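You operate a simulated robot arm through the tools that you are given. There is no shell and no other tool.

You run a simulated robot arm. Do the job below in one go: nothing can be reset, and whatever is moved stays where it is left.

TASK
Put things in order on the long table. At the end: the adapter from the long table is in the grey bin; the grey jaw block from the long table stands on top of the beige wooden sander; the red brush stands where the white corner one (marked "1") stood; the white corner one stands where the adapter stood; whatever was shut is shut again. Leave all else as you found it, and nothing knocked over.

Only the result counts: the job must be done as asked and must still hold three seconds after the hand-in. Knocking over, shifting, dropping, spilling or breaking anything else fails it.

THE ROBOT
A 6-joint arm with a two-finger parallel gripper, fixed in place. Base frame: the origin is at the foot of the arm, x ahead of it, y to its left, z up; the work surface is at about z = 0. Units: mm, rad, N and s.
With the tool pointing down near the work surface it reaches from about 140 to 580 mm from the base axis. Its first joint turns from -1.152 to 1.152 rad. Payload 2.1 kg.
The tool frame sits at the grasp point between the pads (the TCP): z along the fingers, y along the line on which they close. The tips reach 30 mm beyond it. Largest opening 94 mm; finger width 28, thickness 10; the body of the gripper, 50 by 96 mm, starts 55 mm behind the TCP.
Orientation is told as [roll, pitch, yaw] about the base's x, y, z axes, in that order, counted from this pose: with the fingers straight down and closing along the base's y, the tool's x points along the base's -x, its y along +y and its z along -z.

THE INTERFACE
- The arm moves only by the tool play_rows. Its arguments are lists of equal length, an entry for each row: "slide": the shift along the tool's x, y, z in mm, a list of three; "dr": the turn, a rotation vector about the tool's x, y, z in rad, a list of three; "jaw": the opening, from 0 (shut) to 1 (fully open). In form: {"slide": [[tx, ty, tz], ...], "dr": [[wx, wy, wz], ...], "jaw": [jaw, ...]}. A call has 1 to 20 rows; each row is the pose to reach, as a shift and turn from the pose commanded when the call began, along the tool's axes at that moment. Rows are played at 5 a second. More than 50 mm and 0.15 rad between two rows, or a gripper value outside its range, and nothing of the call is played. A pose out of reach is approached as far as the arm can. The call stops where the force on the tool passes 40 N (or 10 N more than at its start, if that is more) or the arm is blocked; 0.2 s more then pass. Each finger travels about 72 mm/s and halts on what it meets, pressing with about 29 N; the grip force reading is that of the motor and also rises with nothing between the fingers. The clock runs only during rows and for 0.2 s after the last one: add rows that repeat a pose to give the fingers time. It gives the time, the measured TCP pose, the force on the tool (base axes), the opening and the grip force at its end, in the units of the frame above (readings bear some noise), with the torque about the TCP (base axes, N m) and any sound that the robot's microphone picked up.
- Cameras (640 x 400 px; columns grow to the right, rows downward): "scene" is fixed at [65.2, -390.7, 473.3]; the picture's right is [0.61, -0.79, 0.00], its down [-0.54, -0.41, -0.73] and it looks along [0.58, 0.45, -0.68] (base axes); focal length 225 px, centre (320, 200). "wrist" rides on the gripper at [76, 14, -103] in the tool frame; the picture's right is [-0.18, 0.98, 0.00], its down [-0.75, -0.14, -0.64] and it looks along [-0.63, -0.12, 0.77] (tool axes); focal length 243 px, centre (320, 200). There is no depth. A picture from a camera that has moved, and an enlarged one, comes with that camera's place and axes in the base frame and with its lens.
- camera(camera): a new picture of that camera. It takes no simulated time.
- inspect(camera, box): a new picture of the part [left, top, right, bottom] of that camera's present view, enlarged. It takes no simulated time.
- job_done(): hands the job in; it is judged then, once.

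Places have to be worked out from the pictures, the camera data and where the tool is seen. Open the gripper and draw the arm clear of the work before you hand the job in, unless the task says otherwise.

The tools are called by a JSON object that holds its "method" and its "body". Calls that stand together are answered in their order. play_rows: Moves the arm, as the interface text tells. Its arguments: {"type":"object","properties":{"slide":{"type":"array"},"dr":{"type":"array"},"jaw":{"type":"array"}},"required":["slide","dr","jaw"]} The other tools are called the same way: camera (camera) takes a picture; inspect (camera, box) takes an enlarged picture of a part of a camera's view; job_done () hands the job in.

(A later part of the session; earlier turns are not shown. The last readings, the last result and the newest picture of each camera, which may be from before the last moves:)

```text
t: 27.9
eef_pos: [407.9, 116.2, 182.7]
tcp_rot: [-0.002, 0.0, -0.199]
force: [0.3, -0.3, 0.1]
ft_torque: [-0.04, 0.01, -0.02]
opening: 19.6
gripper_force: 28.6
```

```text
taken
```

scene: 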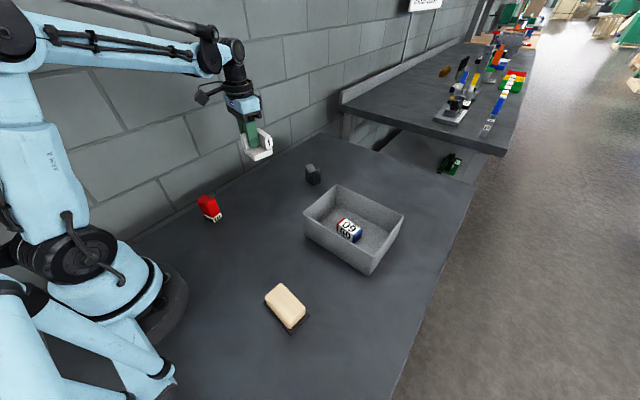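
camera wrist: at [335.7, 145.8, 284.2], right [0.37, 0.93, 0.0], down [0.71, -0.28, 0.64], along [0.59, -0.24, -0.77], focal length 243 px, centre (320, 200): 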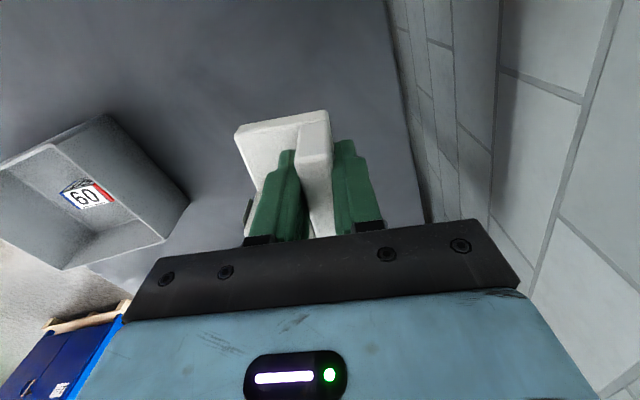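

On target. I lower it to the table in small final steps.

{"method": "play_rows", "body": {"slide": [[0, 0, 40], [0, 0, 80], [0, 0, 110], [0, 0, 124], [0, 0, 128], [0, 0, 129.5], [0, 0, 129.5]], "dr": [[0, 0, 0], [0, 0, 0], [0, 0, 0], [0, 0, 0], [0, 0, 0], [0, 0, 0], [0, 0, 0]], "jaw": [0, 0, 0, 0, 0, 0, 0]}}

{"method": "inspect", "body": {"camera": "scene", "box": [220, 130, 316, 210]}}

```text
t: 29.5
eef_pos: [407.6, 117.6, 53.6]
tcp_rot: [-0.004, -0.001, -0.195]
force: [-0.8, -0.2, 16.7]
ft_torque: [-0.02, -0.05, 0.01]
opening: 19.8
gripper_force: 28.8
```

```text
5.00 times, centred on (268, 170) of scene
camera zoom: at [65.1, -390.7, 473.2], right [0.61, -0.79, 0.0], down [-0.54, -0.41, -0.73], along [0.58, 0.45, -0.68], focal length 1127 px, centre (580, 350)
```

zoom: 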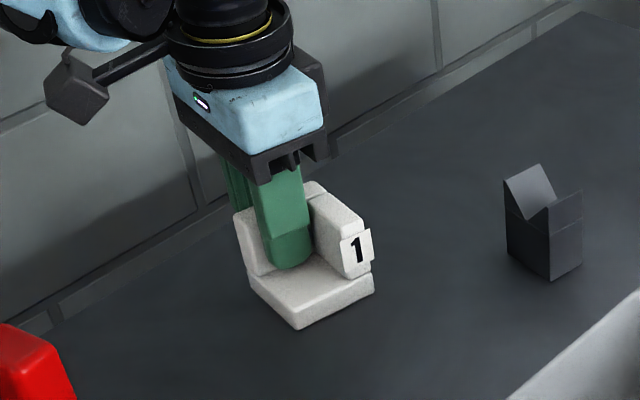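

The corner stands on the table (16.7 N contact) with its near corner at ~(375, 75), matching the goal. I ease off, open, and lift away.

{"method": "play_rows", "body": {"slide": [[0, 0, -0.7], [0, 0, -0.7], [0, 0, -0.7], [0, 0, -0.7], [0, 0, -25], [0, 0, -70], [0, 0, -115], [0, 0, -130], [0, 0, -130]], "dr": [[0, 0, 0], [0, 0, 0], [0, 0, 0], [0, 0, 0], [0, 0, 0], [0, 0, 0], [0, 0, 0], [0, 0, 0], [0, 0, 0]], "jaw": [0.1, 0.45, 0.45, 0.45, 0.45, 0.45, 0.45, 0.45, 0.45]}}

{"method": "camera", "body": {"camera": "wrist"}}

{"method": "camera", "body": {"camera": "scene"}}

{"method": "inspect", "body": {"camera": "wrist", "box": [240, 50, 400, 150]}}

```text
t: 31.5
eef_pos: [408.0, 116.6, 183.3]
tcp_rot: [-0.004, 0.0, -0.197]
force: [0.4, -0.2, -0.8]
ft_torque: [-0.01, 0.01, -0.01]
opening: 42.4
gripper_force: 0.1
```

```text
taken
camera wrist: at [337.1, 145.6, 285.1], right [0.37, 0.93, 0.0], down [0.71, -0.28, 0.64], along [0.59, -0.24, -0.77], focal length 243 px, centre (320, 200)
```

wrist: 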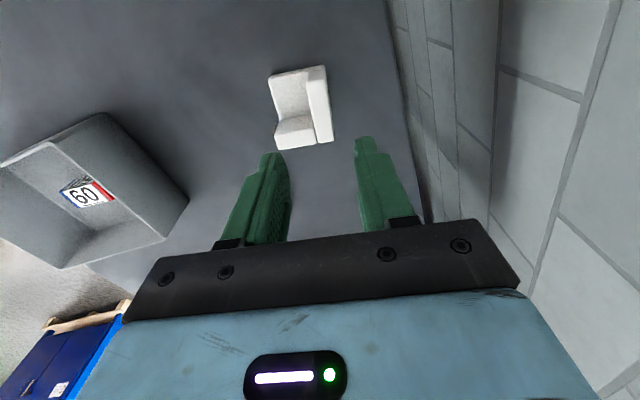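

```text
taken
```

scene: 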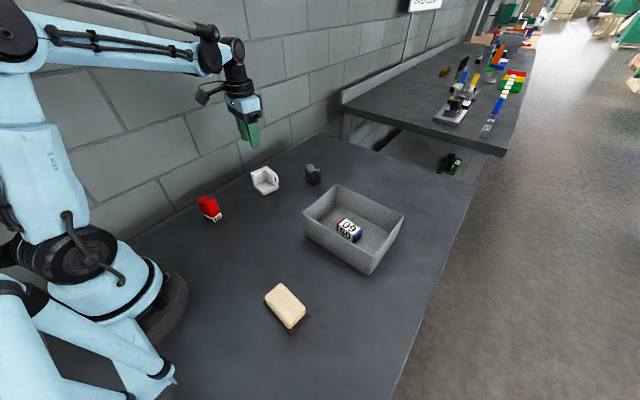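

```text
4.00 times, centred on (320, 100) of wrist
camera zoom: at [337.1, 145.6, 285.1], right [0.37, 0.93, 0.0], down [0.71, -0.28, 0.64], along [0.59, -0.24, -0.77], focal length 970 px, centre (320, 600)
```

zoom: 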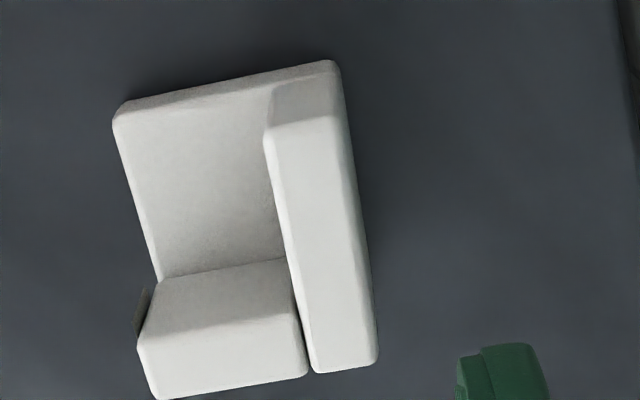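

The corner's centre measures (410, 93.5), right on the adapter's old place. Now I move back near the brush at about (231, 135) for a close look.

{"method": "play_rows", "body": {"slide": [[43.7, -4, -7], [87.4, -8, -7], [131, -12, -7], [174.7, -16, -7], [218.4, -20.2, -7], [218.4, -20.2, -7]], "dr": [[0, 0, -0.04], [0, 0, -0.08], [0, 0, -0.12], [0, 0, -0.16], [0, 0, -0.197], [0, 0, -0.197]], "jaw": [0.45, 0.45, 0.45, 0.45, 0.45, 0.45]}}

{"method": "camera", "body": {"camera": "wrist"}}

{"method": "inspect", "body": {"camera": "wrist", "box": [240, 90, 400, 190]}}

{"method": "inspect", "body": {"camera": "scene", "box": [170, 180, 250, 230]}}

```text
t: 32.9
eef_pos: [190.0, 139.4, 189.6]
tcp_rot: [-0.001, 0.003, 0.001]
force: [-0.1, 0.0, -0.1]
ft_torque: [0.01, 0.0, -0.01]
opening: 42.0
gripper_force: 0.1
```

```text
taken
camera wrist: at [113.9, 153.6, 291.5], right [0.18, 0.98, 0.0], down [0.75, -0.14, 0.64], along [0.63, -0.12, -0.77], focal length 243 px, centre (320, 200)
```

wrist: 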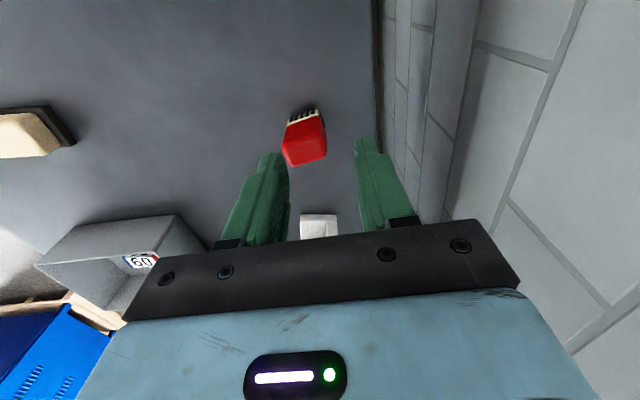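

```text
4.00 times, centred on (320, 140) of wrist
camera zoom: at [113.9, 153.6, 291.5], right [0.18, 0.98, 0.0], down [0.75, -0.14, 0.64], along [0.63, -0.12, -0.77], focal length 970 px, centre (320, 440)
```

zoom: 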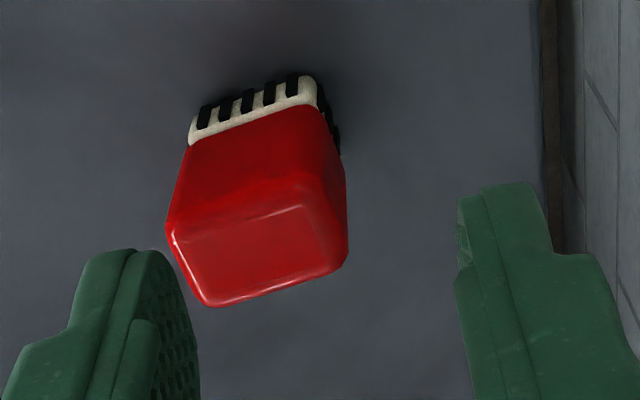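

```text
8.00 times, centred on (210, 205) of scene
camera zoom: at [65.2, -390.7, 473.3], right [0.61, -0.79, 0.0], down [-0.54, -0.41, -0.73], along [0.58, 0.45, -0.68], focal length 1803 px, centre (1200, 160)
```

zoom: 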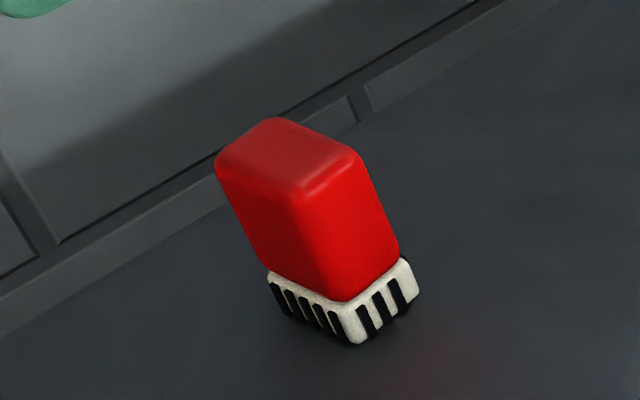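

The brush measures about 24 × 38 mm, 72 mm tall, centred at (229, 115.6), yaw ≈ +0.165. I move above it with matching yaw and check alignment.

{"method": "play_rows", "body": {"slide": [[-20, -12, 0], [-38.9, -23.8, 0], [-38.9, -23.8, 40], [-38.9, -23.8, 60], [-38.9, -23.8, 60]], "dr": [[0, 0, -0.08], [0, 0, -0.165], [0, 0, -0.165], [0, 0, -0.165], [0, 0, -0.165]], "jaw": [0.65, 0.65, 0.65, 0.65, 0.65]}}

{"method": "camera", "body": {"camera": "wrist"}}

{"method": "inspect", "body": {"camera": "wrist", "box": [240, 40, 400, 140]}}

{"method": "inspect", "body": {"camera": "scene", "box": [160, 130, 288, 230]}}

```text
t: 34.1
eef_pos: [228.3, 116.2, 130.9]
tcp_rot: [-0.004, 0.0, 0.164]
force: [-0.1, 0.0, -0.2]
ft_torque: [-0.01, 0.0, 0.0]
opening: 61.3
gripper_force: 0.1
```

```text
taken
camera wrist: at [151.5, 117.5, 231.8], right [0.02, 1.0, 0.0], down [0.77, -0.01, 0.64], along [0.64, -0.02, -0.77], focal length 243 px, centre (320, 200)
```

wrist: 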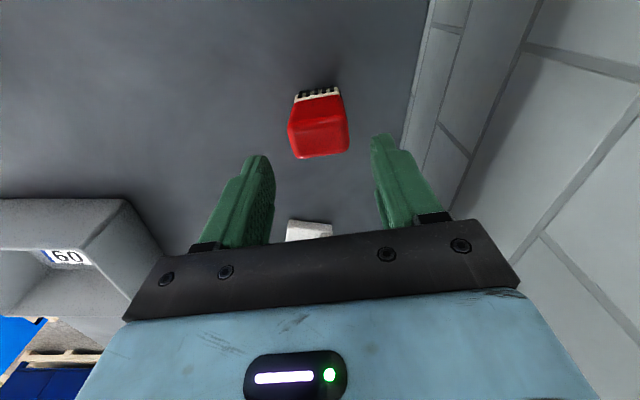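

```text
4.00 times, centred on (320, 90) of wrist
camera zoom: at [151.5, 117.5, 231.8], right [0.02, 1.0, 0.0], down [0.77, -0.01, 0.64], along [0.64, -0.02, -0.77], focal length 970 px, centre (320, 640)
```

zoom: 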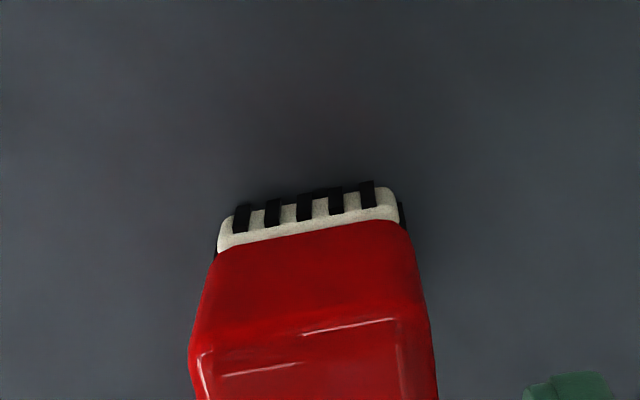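

```text
4.00 times, centred on (224, 180) of scene
camera zoom: at [65.2, -390.7, 473.3], right [0.61, -0.79, 0.0], down [-0.54, -0.41, -0.73], along [0.58, 0.45, -0.68], focal length 902 px, centre (704, 280)
```

zoom: 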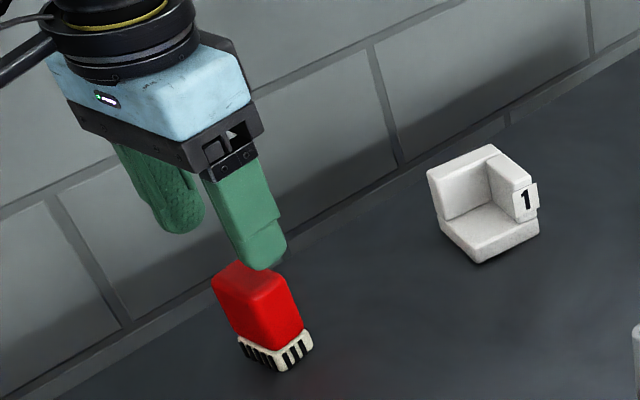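

The brush lies square between the fingers. I descend to z≈47 and close on the red body.

{"method": "play_rows", "body": {"slide": [[0, -1, 40], [0, -1, 70], [0, -1, 84], [0, -1, 84], [0, -1, 84], [0, -1, 84], [0, -1, 84], [0, -1, 84]], "dr": [[0, 0, 0], [0, 0, 0], [0, 0, 0], [0, 0, 0], [0, 0, 0], [0, 0, 0], [0, 0, 0], [0, 0, 0]], "jaw": [0.65, 0.65, 0.65, 0.65, 0, 0, 0, 0]}}

{"method": "camera", "body": {"camera": "wrist"}}

{"method": "inspect", "body": {"camera": "scene", "box": [160, 130, 288, 230]}}

```text
t: 35.9
eef_pos: [228.9, 114.5, 44.7]
tcp_rot: [-0.003, 0.003, 0.164]
force: [-0.2, -0.4, 0.5]
ft_torque: [0.02, 0.02, 0.0]
opening: 47.4
gripper_force: 29.3
```

```text
taken
camera wrist: at [151.8, 116.3, 147.9], right [0.02, 1.0, 0.0], down [0.77, -0.01, 0.64], along [0.64, -0.02, -0.77], focal length 243 px, centre (320, 200)
```

wrist: 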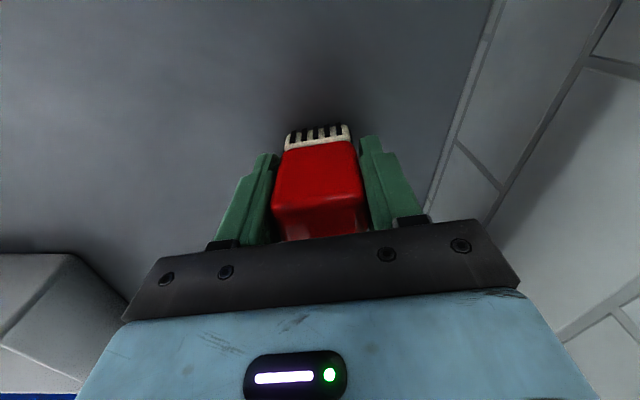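

```text
4.00 times, centred on (224, 180) of scene
camera zoom: at [65.2, -390.7, 473.3], right [0.61, -0.79, 0.0], down [-0.54, -0.41, -0.73], along [0.58, 0.45, -0.68], focal length 902 px, centre (704, 280)
```

zoom: 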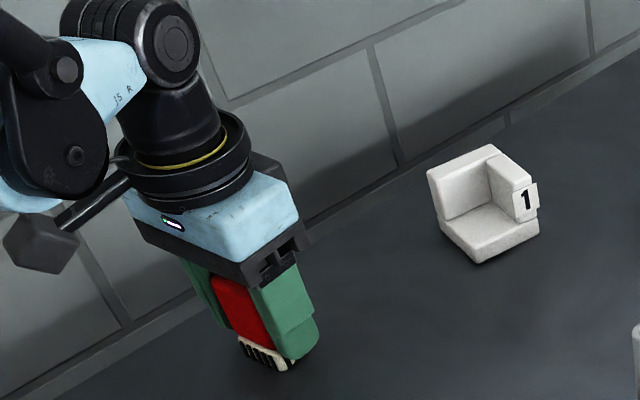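

Gripped at 47.4 mm (the red body is a bit wider). I lift gently first, then to carry height.

{"method": "play_rows", "body": {"slide": [[0, 0, -3], [0, 0, -12], [0, 0, -50], [0, 0, -95], [0, 0, -130], [0, 0, -130]], "dr": [[0, 0, 0], [0, 0, 0], [0, 0, 0], [0, 0, 0], [0, 0, 0], [0, 0, 0]], "jaw": [0, 0, 0, 0, 0, 0]}}

{"method": "camera", "body": {"camera": "wrist"}}

{"method": "inspect", "body": {"camera": "wrist", "box": [240, 100, 400, 250]}}

{"method": "inspect", "body": {"camera": "scene", "box": [130, 70, 290, 230]}}

```text
t: 37.3
eef_pos: [228.4, 115.5, 176.3]
tcp_rot: [-0.003, 0.003, 0.164]
force: [-1.0, 0.1, -1.1]
ft_torque: [0.01, 0.0, -0.04]
opening: 47.5
gripper_force: 28.6
```

```text
taken
camera wrist: at [151.1, 116.8, 278.7], right [0.02, 1.0, 0.0], down [0.77, -0.01, 0.64], along [0.64, -0.02, -0.77], focal length 243 px, centre (320, 200)
```

wrist: 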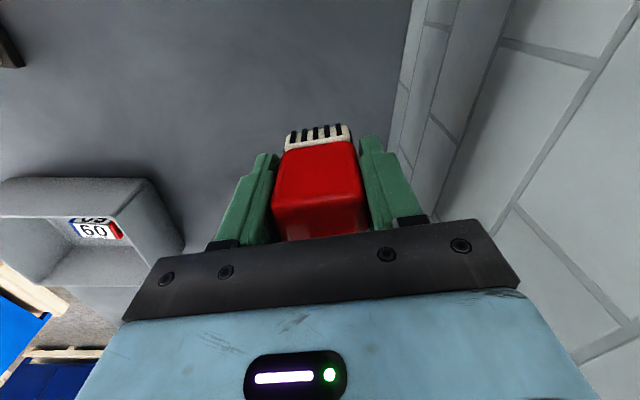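

```text
2.67 times, centred on (320, 175) of wrist
camera zoom: at [151.1, 116.8, 278.7], right [0.02, 1.0, 0.0], down [0.77, -0.01, 0.64], along [0.64, -0.02, -0.77], focal length 647 px, centre (320, 267)
```

zoom: 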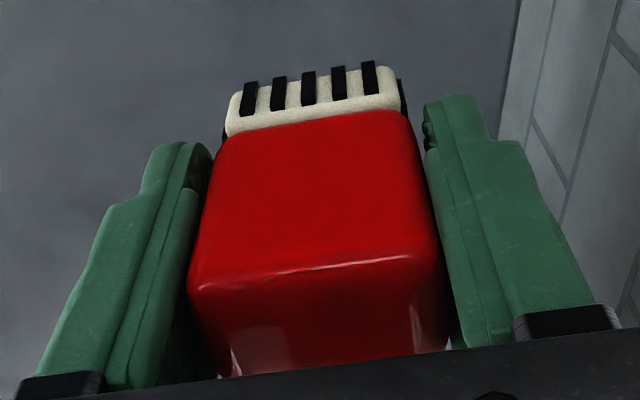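

```text
2.50 times, centred on (210, 150) of scene
camera zoom: at [65.2, -390.7, 473.3], right [0.61, -0.79, 0.0], down [-0.54, -0.41, -0.73], along [0.58, 0.45, -0.68], focal length 564 px, centre (595, 325)
```

zoom: 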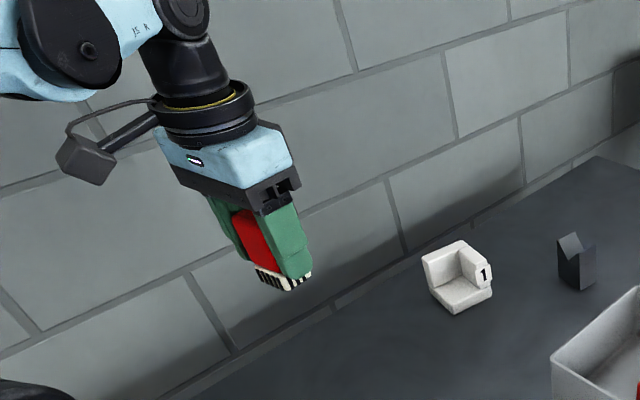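

Held upright. I carry the brush along x≈229 to the white corner's old place (229, -366) at height.

{"method": "play_rows", "body": {"slide": [[7, -43.2, 0], [14.1, -86.4, 0], [21.1, -129.6, 0], [28.2, -172.8, 0], [35.2, -216, 0], [42.3, -259.2, 0], [49.3, -302.4, 0], [56.4, -345.6, 0], [63.4, -388.8, 0], [70.5, -432, 0], [77.5, -475.2, 0], [77.5, -475.2, 0]], "dr": [[0, 0, 0], [0, 0, 0], [0, 0, 0], [0, 0, 0], [0, 0, 0], [0, 0, 0], [0, 0, 0], [0, 0, 0], [0, 0, 0], [0, 0, 0], [0, 0, 0], [0, 0, 0]], "jaw": [0, 0, 0, 0, 0, 0, 0, 0, 0, 0, 0, 0]}}

{"method": "camera", "body": {"camera": "wrist"}}

{"method": "camera", "body": {"camera": "scene"}}

```text
t: 39.9
eef_pos: [230.4, -367.2, 178.2]
tcp_rot: [-0.004, 0.003, 0.163]
force: [0.3, 0.5, 0.3]
ft_torque: [0.02, 0.02, -0.02]
opening: 47.7
gripper_force: 28.8
```

```text
taken
camera wrist: at [152.9, -365.7, 280.5], right [0.02, 1.0, 0.0], down [0.77, -0.01, 0.64], along [0.64, -0.02, -0.77], focal length 243 px, centre (320, 200)
```

wrist: 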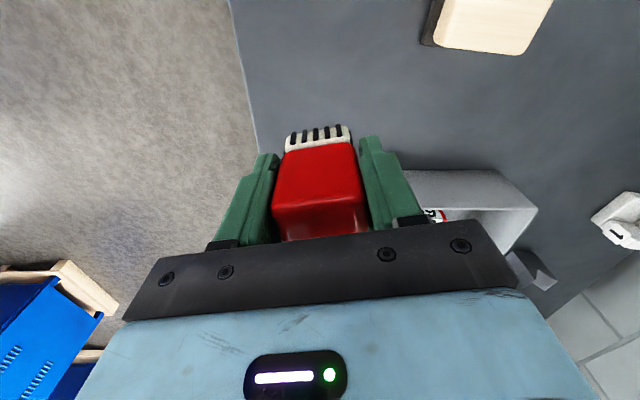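

```text
taken
```

scene: 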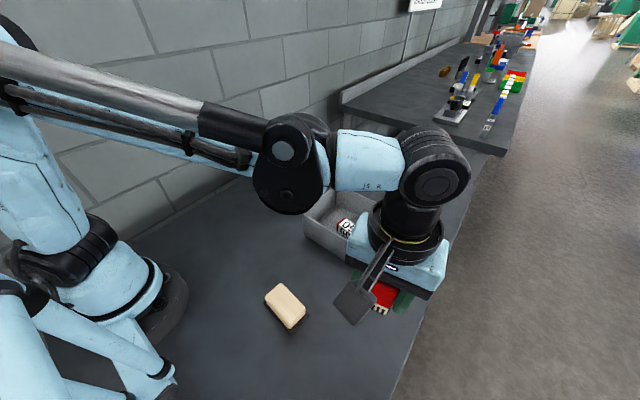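

On target; I lower it with small final steps until it touches.

{"method": "play_rows", "body": {"slide": [[0, 0, 40], [0, 0, 80], [0, 0, 110], [0, 0, 124], [0, 0, 128], [0, 0, 129.3], [0, 0, 129.3]], "dr": [[0, 0, 0], [0, 0, 0], [0, 0, 0], [0, 0, 0], [0, 0, 0], [0, 0, 0], [0, 0, 0]], "jaw": [0, 0, 0, 0, 0, 0, 0]}}

{"method": "inspect", "body": {"camera": "scene", "box": [310, 250, 470, 370]}}

```text
t: 41.5
eef_pos: [231.2, -366.5, 47.9]
tcp_rot: [-0.003, 0.002, 0.163]
force: [-0.3, 0.1, 0.0]
ft_torque: [-0.05, -0.01, -0.02]
opening: 47.4
gripper_force: 29.3
```

```text
3.33 times, centred on (390, 310) of scene
camera zoom: at [65.2, -390.7, 473.3], right [0.61, -0.79, 0.0], down [-0.54, -0.41, -0.73], along [0.58, 0.45, -0.68], focal length 751 px, centre (87, -167)
```

zoom: 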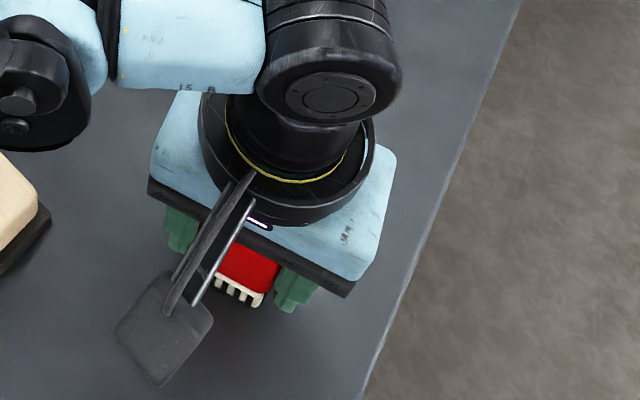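

No contact yet, so I lower further in 0.5–1 mm steps.

{"method": "play_rows", "body": {"slide": [[0, 0, 0.7], [0, 0, 1.2], [0, 0, 1.2]], "dr": [[0, 0, 0], [0, 0, 0], [0, 0, 0]], "jaw": [0, 0, 0]}}

```text
t: 42.3
eef_pos: [229.9, -366.4, 47.8]
tcp_rot: [-0.005, 0.001, 0.164]
force: [-0.3, 0.0, -1.6]
ft_torque: [-0.01, -0.02, 0.05]
opening: 47.7
gripper_force: 29.1
```

Still no contact; another 1 mm.

{"method": "play_rows", "body": {"slide": [[0, 0, 0.6], [0, 0, 1.2], [0, 0, 1.2]], "dr": [[0, 0, 0], [0, 0, 0], [0, 0, 0]], "jaw": [0, 0, 0]}}

```text
t: 43.1
eef_pos: [229.5, -366.4, 46.2]
tcp_rot: [-0.005, 0.001, 0.164]
force: [-0.1, 0.8, -0.7]
ft_torque: [0.01, -0.01, 0.02]
opening: 47.5
gripper_force: 28.9
```

Still about 1 mm or so to go by the heights (it was gripped at ~45). I lower another 1.2 mm.

{"method": "play_rows", "body": {"slide": [[0, 0, 0.6], [0, 0, 1.2], [0, 0, 1.2]], "dr": [[0, 0, 0], [0, 0, 0], [0, 0, 0]], "jaw": [0, 0, 0]}}

{"method": "inspect", "body": {"camera": "scene", "box": [345, 290, 425, 340]}}

```text
t: 43.9
eef_pos: [231.2, -366.4, 46.2]
tcp_rot: [-0.004, 0.002, 0.162]
force: [0.6, 0.4, 21.2]
ft_torque: [0.14, -0.08, 0.01]
opening: 47.7
gripper_force: 28.4
```

```text
8.00 times, centred on (385, 315) of scene
camera zoom: at [65.2, -390.6, 473.3], right [0.61, -0.79, 0.0], down [-0.54, -0.41, -0.73], along [0.58, 0.45, -0.68], focal length 1803 px, centre (-200, -720)
```

zoom: 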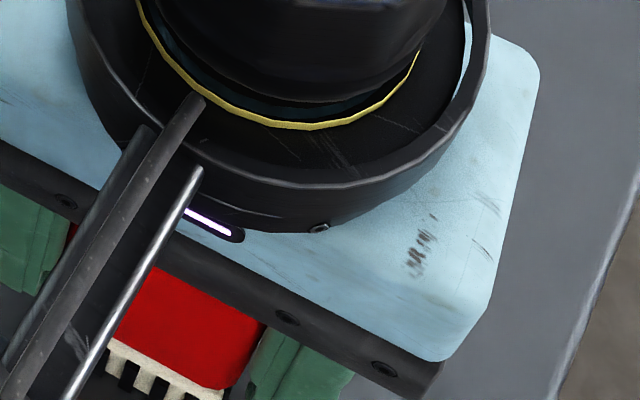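

Contact now (21 N). I ease off slightly, open the jaw to about 66 mm, and rise straight up.

{"method": "play_rows", "body": {"slide": [[0, 0, -0.7], [0, 0, -0.7], [0, 0, -0.7], [0, 0, -0.7], [0, 0, -25], [0, 0, -70], [0, 0, -115], [0, 0, -145], [0, 0, -145]], "dr": [[0, 0, 0], [0, 0, 0], [0, 0, 0], [0, 0, 0], [0, 0, 0], [0, 0, 0], [0, 0, 0], [0, 0, 0], [0, 0, 0]], "jaw": [0, 0.7, 0.7, 0.7, 0.7, 0.7, 0.7, 0.7, 0.7]}}

{"method": "camera", "body": {"camera": "wrist"}}

{"method": "camera", "body": {"camera": "scene"}}

{"method": "inspect", "body": {"camera": "wrist", "box": [240, 50, 400, 150]}}

```text
t: 45.9
eef_pos: [231.0, -365.7, 189.6]
tcp_rot: [0.0, 0.003, 0.164]
force: [-0.8, -0.4, -0.7]
ft_torque: [0.03, -0.02, 0.02]
opening: 65.8
gripper_force: 0.1
```

```text
taken
camera wrist: at [153.2, -363.5, 291.6], right [0.02, 1.0, 0.0], down [0.77, -0.01, 0.64], along [0.64, -0.02, -0.77], focal length 243 px, centre (320, 200)
```

wrist: 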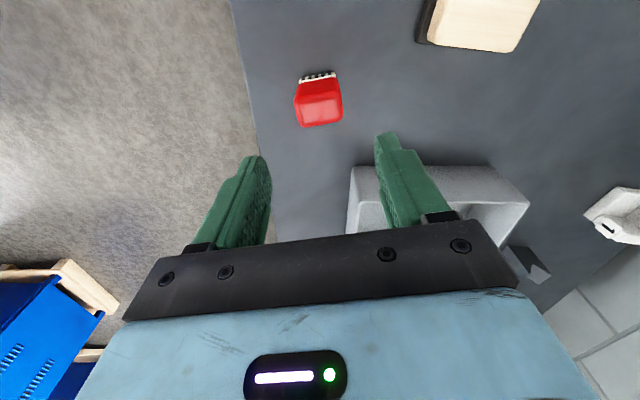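

```text
taken
```

scene: 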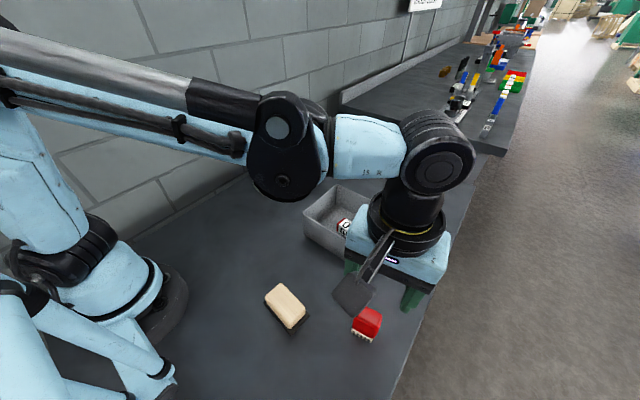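

```text
4.00 times, centred on (320, 100) of wrist
camera zoom: at [153.2, -363.5, 291.6], right [0.02, 1.0, 0.0], down [0.77, -0.01, 0.64], along [0.64, -0.02, -0.77], focal length 970 px, centre (320, 600)
```

zoom: 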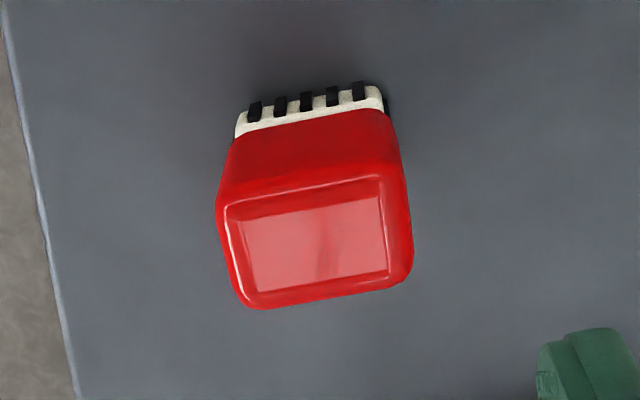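

The brush stands at ≈(230, -367.5), where the corner stood. Now I go look at the grey jaw block near (525, -4).

{"method": "play_rows", "body": {"slide": [[-29.4, 35.2, 0], [-58.7, 70.4, 0], [-88.1, 105.6, 0], [-117.5, 140.8, 0], [-146.8, 176, 0], [-176.2, 211.2, 0], [-205.6, 246.4, 0], [-234.9, 281.6, 0], [-264.3, 316.8, 0], [-264.3, 316.8, 0]], "dr": [[0, 0, 0.035], [0, 0, 0.07], [0, 0, 0.105], [0, 0, 0.14], [0, 0, 0.175], [0, 0, 0.21], [0, 0, 0.245], [0, 0, 0.28], [0, 0, 0.314], [0, 0, 0.314]], "jaw": [0.7, 0.7, 0.7, 0.7, 0.7, 0.7, 0.7, 0.7, 0.7, 0.7]}}

{"method": "camera", "body": {"camera": "wrist"}}

{"method": "inspect", "body": {"camera": "wrist", "box": [240, 100, 400, 230]}}

{"method": "inspect", "body": {"camera": "scene", "box": [260, 140, 356, 200]}}

{"method": "inspect", "body": {"camera": "scene", "box": [230, 260, 390, 360]}}

```text
t: 48.1
eef_pos: [438.9, -9.7, 187.4]
tcp_rot: [-0.002, -0.001, -0.148]
force: [-0.6, 0.5, -0.1]
ft_torque: [-0.01, -0.01, -0.01]
opening: 65.6
gripper_force: 0.1
```

```text
taken
camera wrist: at [366.6, 16.1, 289.9], right [0.33, 0.94, 0.0], down [0.72, -0.25, 0.64], along [0.61, -0.21, -0.77], focal length 243 px, centre (320, 200)
```

wrist: 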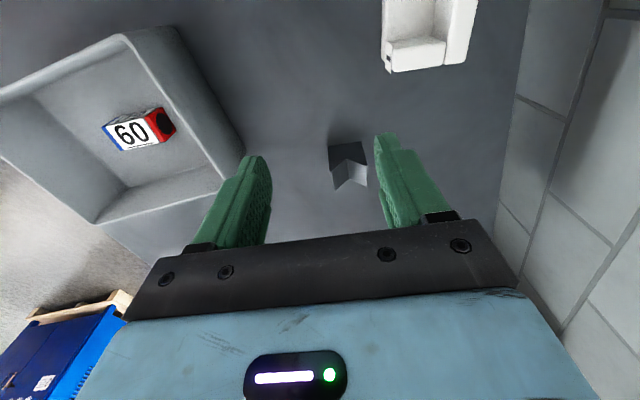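

```text
3.08 times, centred on (320, 165) of wrist
camera zoom: at [366.6, 16.1, 289.9], right [0.33, 0.94, 0.0], down [0.72, -0.25, 0.64], along [0.61, -0.21, -0.77], focal length 746 px, centre (320, 308)
```

zoom: 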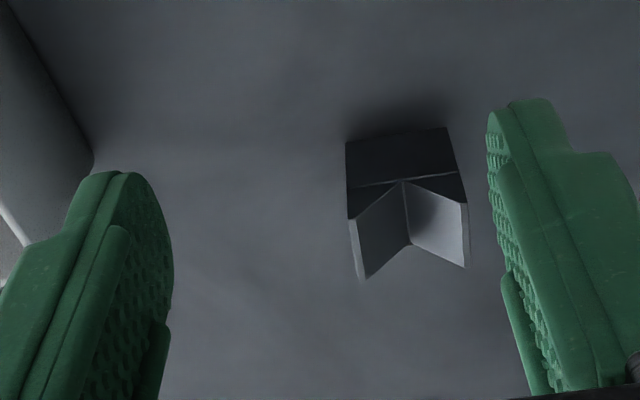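

```text
6.67 times, centred on (308, 170) of scene
camera zoom: at [65.2, -390.7, 473.3], right [0.61, -0.79, 0.0], down [-0.54, -0.41, -0.73], along [0.58, 0.45, -0.68], focal length 1503 px, centre (400, 400)
```

zoom: 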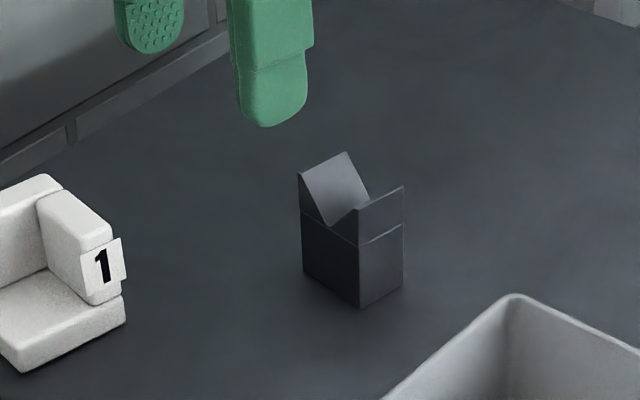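

```text
4.00 times, centred on (310, 310) of scene
camera zoom: at [65.2, -390.7, 473.3], right [0.61, -0.79, 0.0], down [-0.54, -0.41, -0.73], along [0.58, 0.45, -0.68], focal length 902 px, centre (360, -240)
```

zoom: 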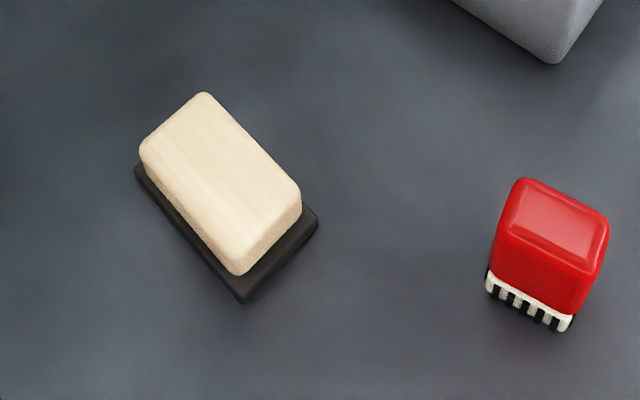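

The jaw block measures ≈ 31 (x) × 42 (y) × 56 mm, centred ≈ (531, -4.7), yaw ≈ -0.175. I move above it at z≈130 and check.

{"method": "play_rows", "body": {"slide": [[-45, 9.3, 0], [-90.3, 18.6, 0], [-90.3, 18.6, 40], [-90.3, 18.6, 57], [-90.3, 18.6, 57]], "dr": [[0, 0, 0.015], [0, 0, 0.027], [0, 0, 0.027], [0, 0, 0.027], [0, 0, 0.027]], "jaw": [0.7, 0.7, 0.7, 0.7, 0.7]}}

{"method": "camera", "body": {"camera": "wrist"}}

{"method": "inspect", "body": {"camera": "wrist", "box": [240, 70, 400, 170]}}

{"method": "inspect", "body": {"camera": "scene", "box": [260, 100, 388, 200]}}

```text
t: 49.3
eef_pos: [532.2, -6.1, 130.1]
tcp_rot: [-0.003, -0.001, -0.177]
force: [-0.4, 0.1, 0.4]
ft_torque: [-0.02, 0.02, -0.03]
opening: 65.5
gripper_force: 0.1
```

```text
taken
camera wrist: at [459.2, 21.4, 233.3], right [0.35, 0.94, 0.0], down [0.72, -0.27, 0.64], along [0.6, -0.23, -0.77], focal length 243 px, centre (320, 200)
```

wrist: 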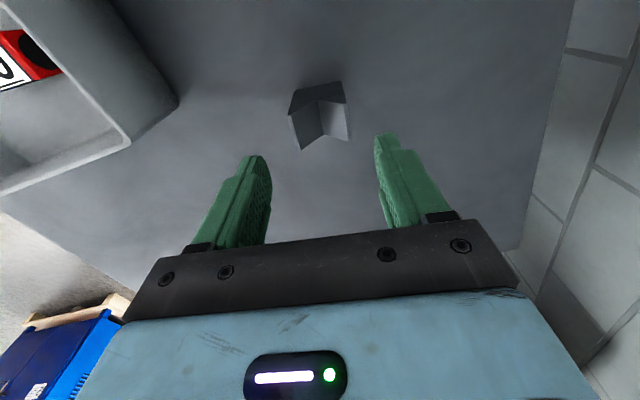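

```text
4.00 times, centred on (320, 120) of wrist
camera zoom: at [459.2, 21.4, 233.3], right [0.35, 0.94, 0.0], down [0.72, -0.27, 0.64], along [0.6, -0.23, -0.77], focal length 970 px, centre (320, 520)
```

zoom: 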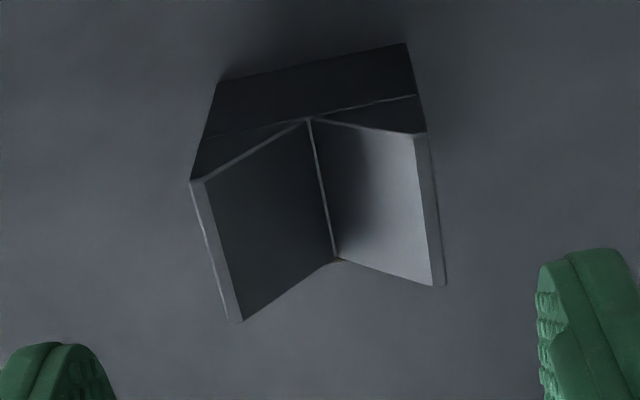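

```text
4.00 times, centred on (324, 150) of scene
camera zoom: at [65.2, -390.7, 473.3], right [0.61, -0.79, 0.0], down [-0.54, -0.41, -0.73], along [0.58, 0.45, -0.68], focal length 902 px, centre (304, 400)
```

zoom: 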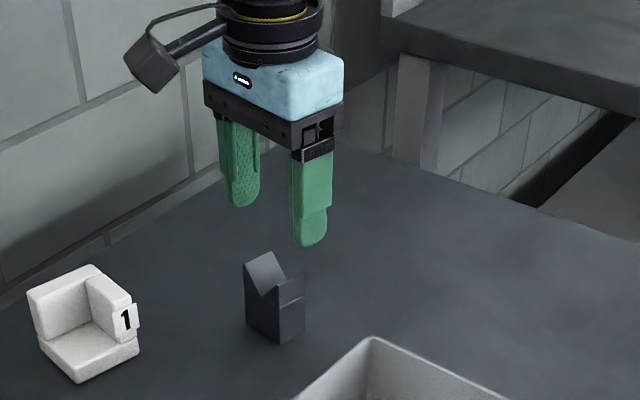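

Well centred. I descend to z≈42 (with a tiny yaw correction) and close on it.

{"method": "play_rows", "body": {"slide": [[0, 0, 40], [0, 0, 75], [0, 0, 88], [0, 0, 88], [0, 0, 88], [0, 0, 88], [0, 0, 88], [0, 0, 88]], "dr": [[0, 0, -0.02], [0, 0, -0.02], [0, 0, -0.02], [0, 0, -0.02], [0, 0, -0.02], [0, 0, -0.02], [0, 0, -0.02], [0, 0, -0.02]], "jaw": [0.7, 0.7, 0.7, 0.7, 0, 0, 0, 0]}}

{"method": "camera", "body": {"camera": "wrist"}}

{"method": "inspect", "body": {"camera": "scene", "box": [260, 100, 388, 200]}}

```text
t: 51.1
eef_pos: [530.5, -4.5, 43.1]
tcp_rot: [-0.004, 0.001, -0.156]
force: [0.4, -0.6, 0.0]
ft_torque: [0.01, -0.01, 0.0]
opening: 48.4
gripper_force: 28.6
```

```text
taken
camera wrist: at [458.5, 21.0, 145.5], right [0.34, 0.94, 0.0], down [0.72, -0.26, 0.64], along [0.6, -0.22, -0.77], focal length 243 px, centre (320, 200)
```

wrist: 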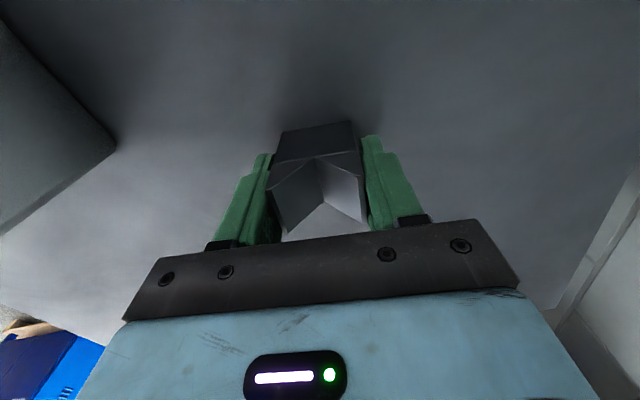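

```text
4.00 times, centred on (324, 150) of scene
camera zoom: at [65.2, -390.7, 473.2], right [0.61, -0.79, 0.0], down [-0.54, -0.41, -0.73], along [0.58, 0.45, -0.68], focal length 902 px, centre (304, 400)
```

zoom: 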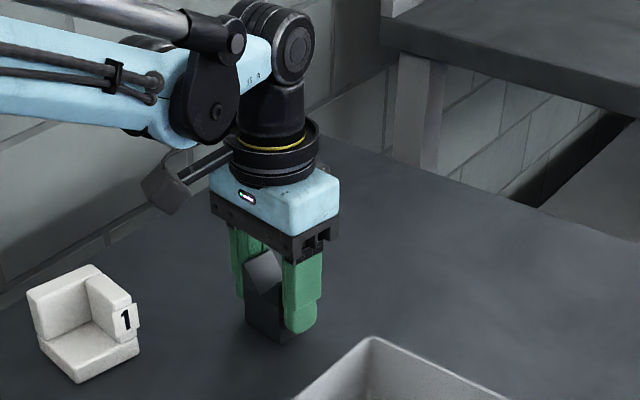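

Gripped (48.4 mm). I lift gently, then up to carry height.

{"method": "play_rows", "body": {"slide": [[0, 0, -3], [0, 0, -12], [0, 0, -50], [0, 0, -95], [0, 0, -140], [0, 0, -140]], "dr": [[0, 0, 0], [0, 0, 0], [0, 0, 0], [0, 0, 0], [0, 0, 0], [0, 0, 0]], "jaw": [0, 0, 0, 0, 0, 0]}}

{"method": "inspect", "body": {"camera": "wrist", "box": [240, 100, 400, 250]}}

{"method": "camera", "body": {"camera": "scene"}}

{"method": "inspect", "body": {"camera": "scene", "box": [260, 40, 388, 140]}}

```text
t: 52.5
eef_pos: [530.8, -5.9, 184.7]
tcp_rot: [-0.004, -0.001, -0.157]
force: [-0.6, 0.5, -4.8]
ft_torque: [0.0, -0.01, 0.0]
opening: 48.3
gripper_force: 29.0
```

```text
2.67 times, centred on (320, 175) of wrist
camera zoom: at [458.8, 20.6, 286.2], right [0.34, 0.94, 0.0], down [0.72, -0.26, 0.64], along [0.6, -0.22, -0.77], focal length 647 px, centre (320, 267)
```

zoom: 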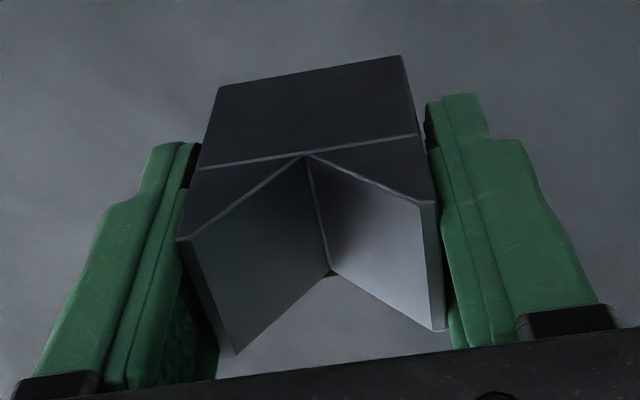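

```text
taken
```

scene: 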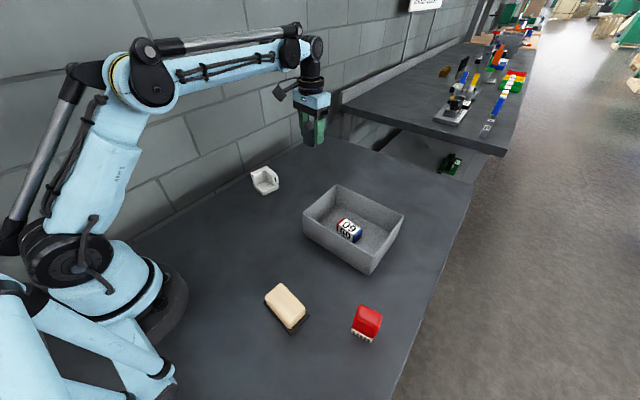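

```text
4.00 times, centred on (324, 90) of scene
camera zoom: at [65.2, -390.7, 473.2], right [0.61, -0.79, 0.0], down [-0.54, -0.41, -0.73], along [0.58, 0.45, -0.68], focal length 902 px, centre (304, 640)
```

zoom: 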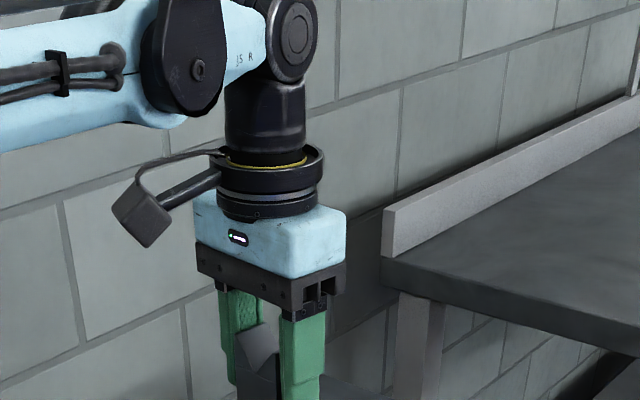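

Held firmly (≈4.8 N, bottom ≈ 43 mm below the TCP). I carry it high towards the sander at about (168, -222.7), aligning yaw to about -0.11.

{"method": "play_rows", "body": {"slide": [[32.4, -27.1, -10], [64.9, -54.2, -20], [97.3, -81.3, -20], [129.8, -108.4, -20], [162.2, -135.5, -20], [194.6, -162.5, -20], [227.1, -189.6, -20], [259.5, -216.7, -20], [292, -243.8, -20], [324.4, -270.9, -20], [324.4, -270.9, -20]], "dr": [[0, 0, 0], [0, 0, -0.01], [0, 0, -0.02], [0, 0, -0.03], [0, 0, -0.04], [0, 0, -0.047], [0, 0, -0.047], [0, 0, -0.047], [0, 0, -0.047], [0, 0, -0.047], [0, 0, -0.047]], "jaw": [0, 0, 0, 0, 0, 0, 0, 0, 0, 0, 0]}}

{"method": "camera", "body": {"camera": "wrist"}}

{"method": "camera", "body": {"camera": "scene"}}

{"method": "inspect", "body": {"camera": "wrist", "box": [230, 20, 410, 220]}}

```text
t: 54.9
eef_pos: [168.4, -222.6, 203.4]
tcp_rot: [-0.004, -0.001, -0.111]
force: [0.1, -0.7, -3.6]
ft_torque: [-0.03, 0.0, 0.0]
opening: 48.3
gripper_force: 29.1
```

```text
taken
camera wrist: at [94.5, -199.7, 306.1], right [0.29, 0.96, 0.0], down [0.73, -0.22, 0.64], along [0.61, -0.19, -0.77], focal length 243 px, centre (320, 200)
```

wrist: 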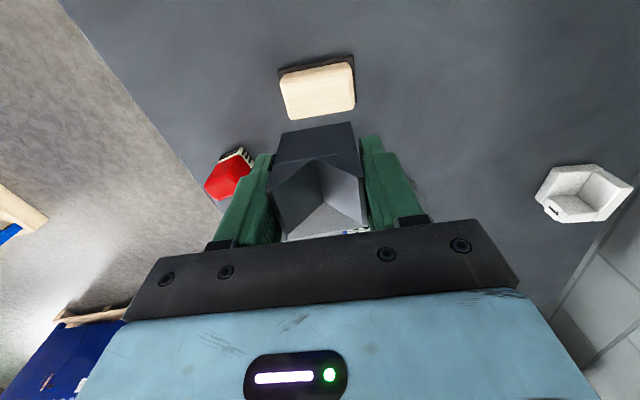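

```text
taken
```

scene: 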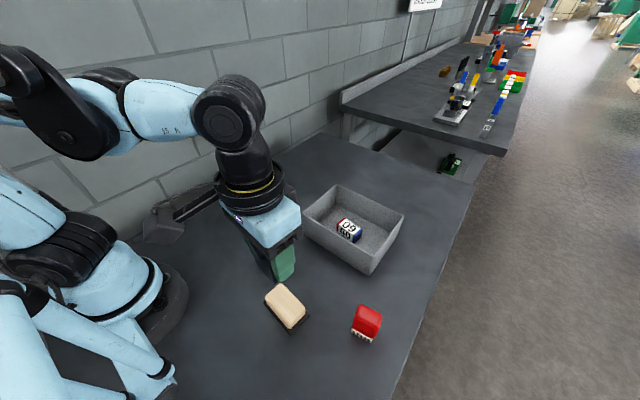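

```text
2.00 times, centred on (320, 120) of wrist
camera zoom: at [94.5, -199.7, 306.1], right [0.29, 0.96, 0.0], down [0.73, -0.22, 0.64], along [0.61, -0.19, -0.77], focal length 485 px, centre (320, 360)
```

zoom: 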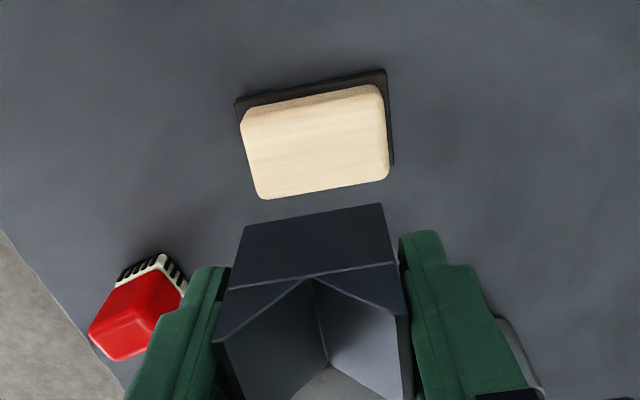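

I zoom in on the sander's top to fix its position, height and yaw.

{"method": "inspect", "body": {"camera": "wrist", "box": [260, 40, 380, 130]}}

{"method": "inspect", "body": {"camera": "scene", "box": [250, 270, 330, 340]}}

```text
4.44 times, centred on (320, 85) of wrist
camera zoom: at [94.5, -199.7, 306.1], right [0.29, 0.96, 0.0], down [0.73, -0.22, 0.64], along [0.61, -0.19, -0.77], focal length 1078 px, centre (320, 711)
```

zoom: 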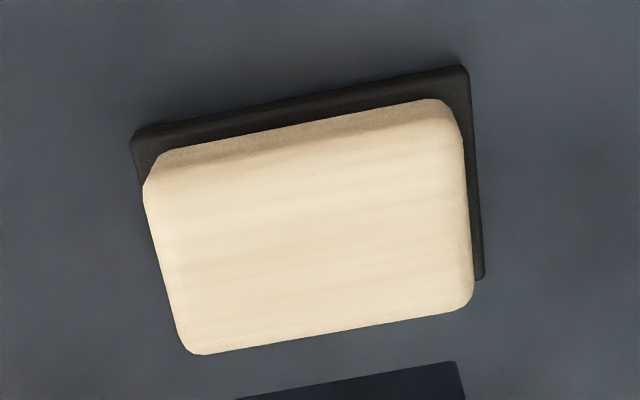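

```text
5.71 times, centred on (290, 305) of scene
camera zoom: at [65.2, -390.7, 473.2], right [0.61, -0.79, 0.0], down [-0.54, -0.41, -0.73], along [0.58, 0.45, -0.68], focal length 1288 px, centre (491, -400)
```

zoom: 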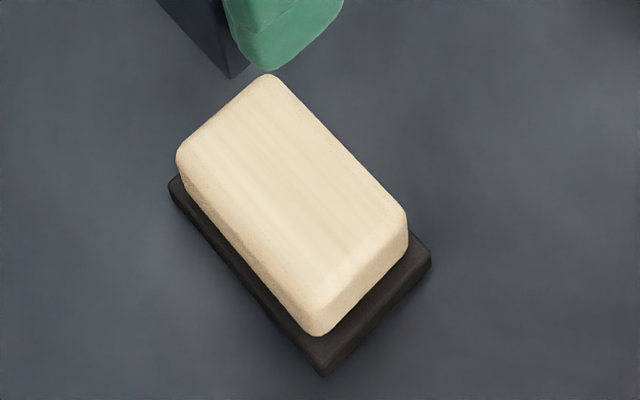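

The sander's top centre is ≈ (168.6, -225), yaw -0.11, top height ≈ 42 mm, about 38 × 72 mm. I adjust and lower to ~10 mm above it, then check.

{"method": "play_rows", "body": {"slide": [[-1.4, -2.2, 0], [-1.4, -2.2, 40], [-1.4, -2.2, 80], [-1.4, -2.2, 103], [-1.4, -2.2, 106], [-1.4, -2.2, 106]], "dr": [[0, 0, 0], [0, 0, 0], [0, 0, 0], [0, 0, 0], [0, 0, 0], [0, 0, 0]], "jaw": [0, 0, 0, 0, 0, 0]}}

{"method": "camera", "body": {"camera": "wrist"}}

{"method": "inspect", "body": {"camera": "wrist", "box": [250, 90, 390, 190]}}

{"method": "inspect", "body": {"camera": "scene", "box": [230, 240, 350, 340]}}

```text
t: 56.3
eef_pos: [170.2, -225.5, 98.8]
tcp_rot: [-0.003, -0.001, -0.11]
force: [-0.1, -0.2, -3.4]
ft_torque: [-0.03, -0.02, 0.0]
opening: 48.4
gripper_force: 29.1
```

```text
taken
camera wrist: at [96.0, -202.5, 200.7], right [0.29, 0.96, 0.0], down [0.73, -0.22, 0.64], along [0.61, -0.19, -0.77], focal length 243 px, centre (320, 200)
```

wrist: 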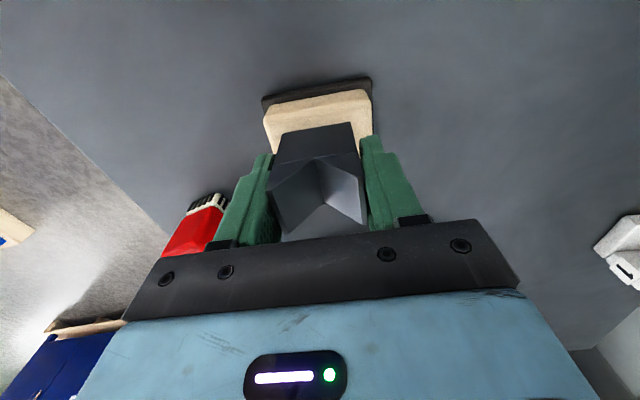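

```text
4.00 times, centred on (320, 140) of wrist
camera zoom: at [96.0, -202.5, 200.7], right [0.29, 0.96, 0.0], down [0.73, -0.22, 0.64], along [0.61, -0.19, -0.77], focal length 970 px, centre (320, 440)
```

zoom: 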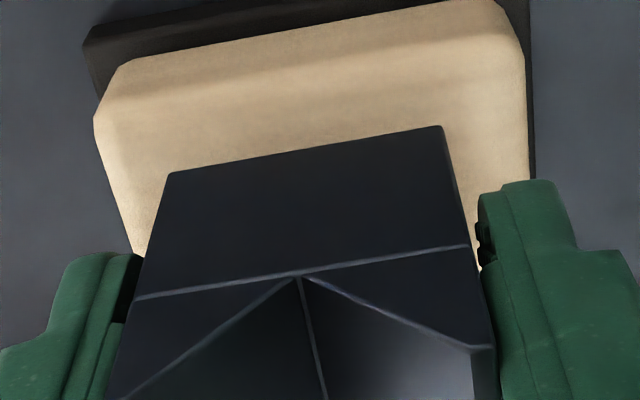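

```text
4.00 times, centred on (290, 290) of scene
camera zoom: at [65.2, -390.7, 473.2], right [0.61, -0.79, 0.0], down [-0.54, -0.41, -0.73], along [0.58, 0.45, -0.68], focal length 902 px, centre (440, -160)
```

zoom: 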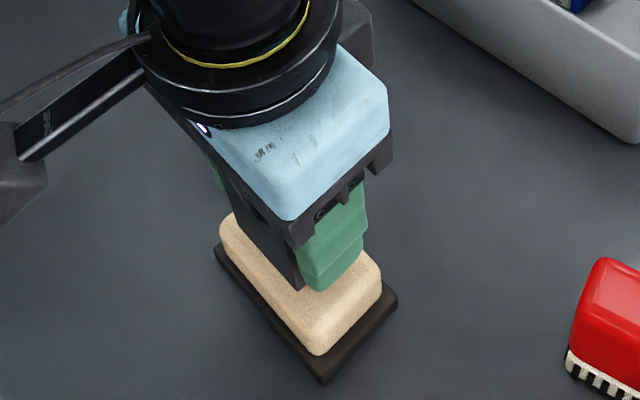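

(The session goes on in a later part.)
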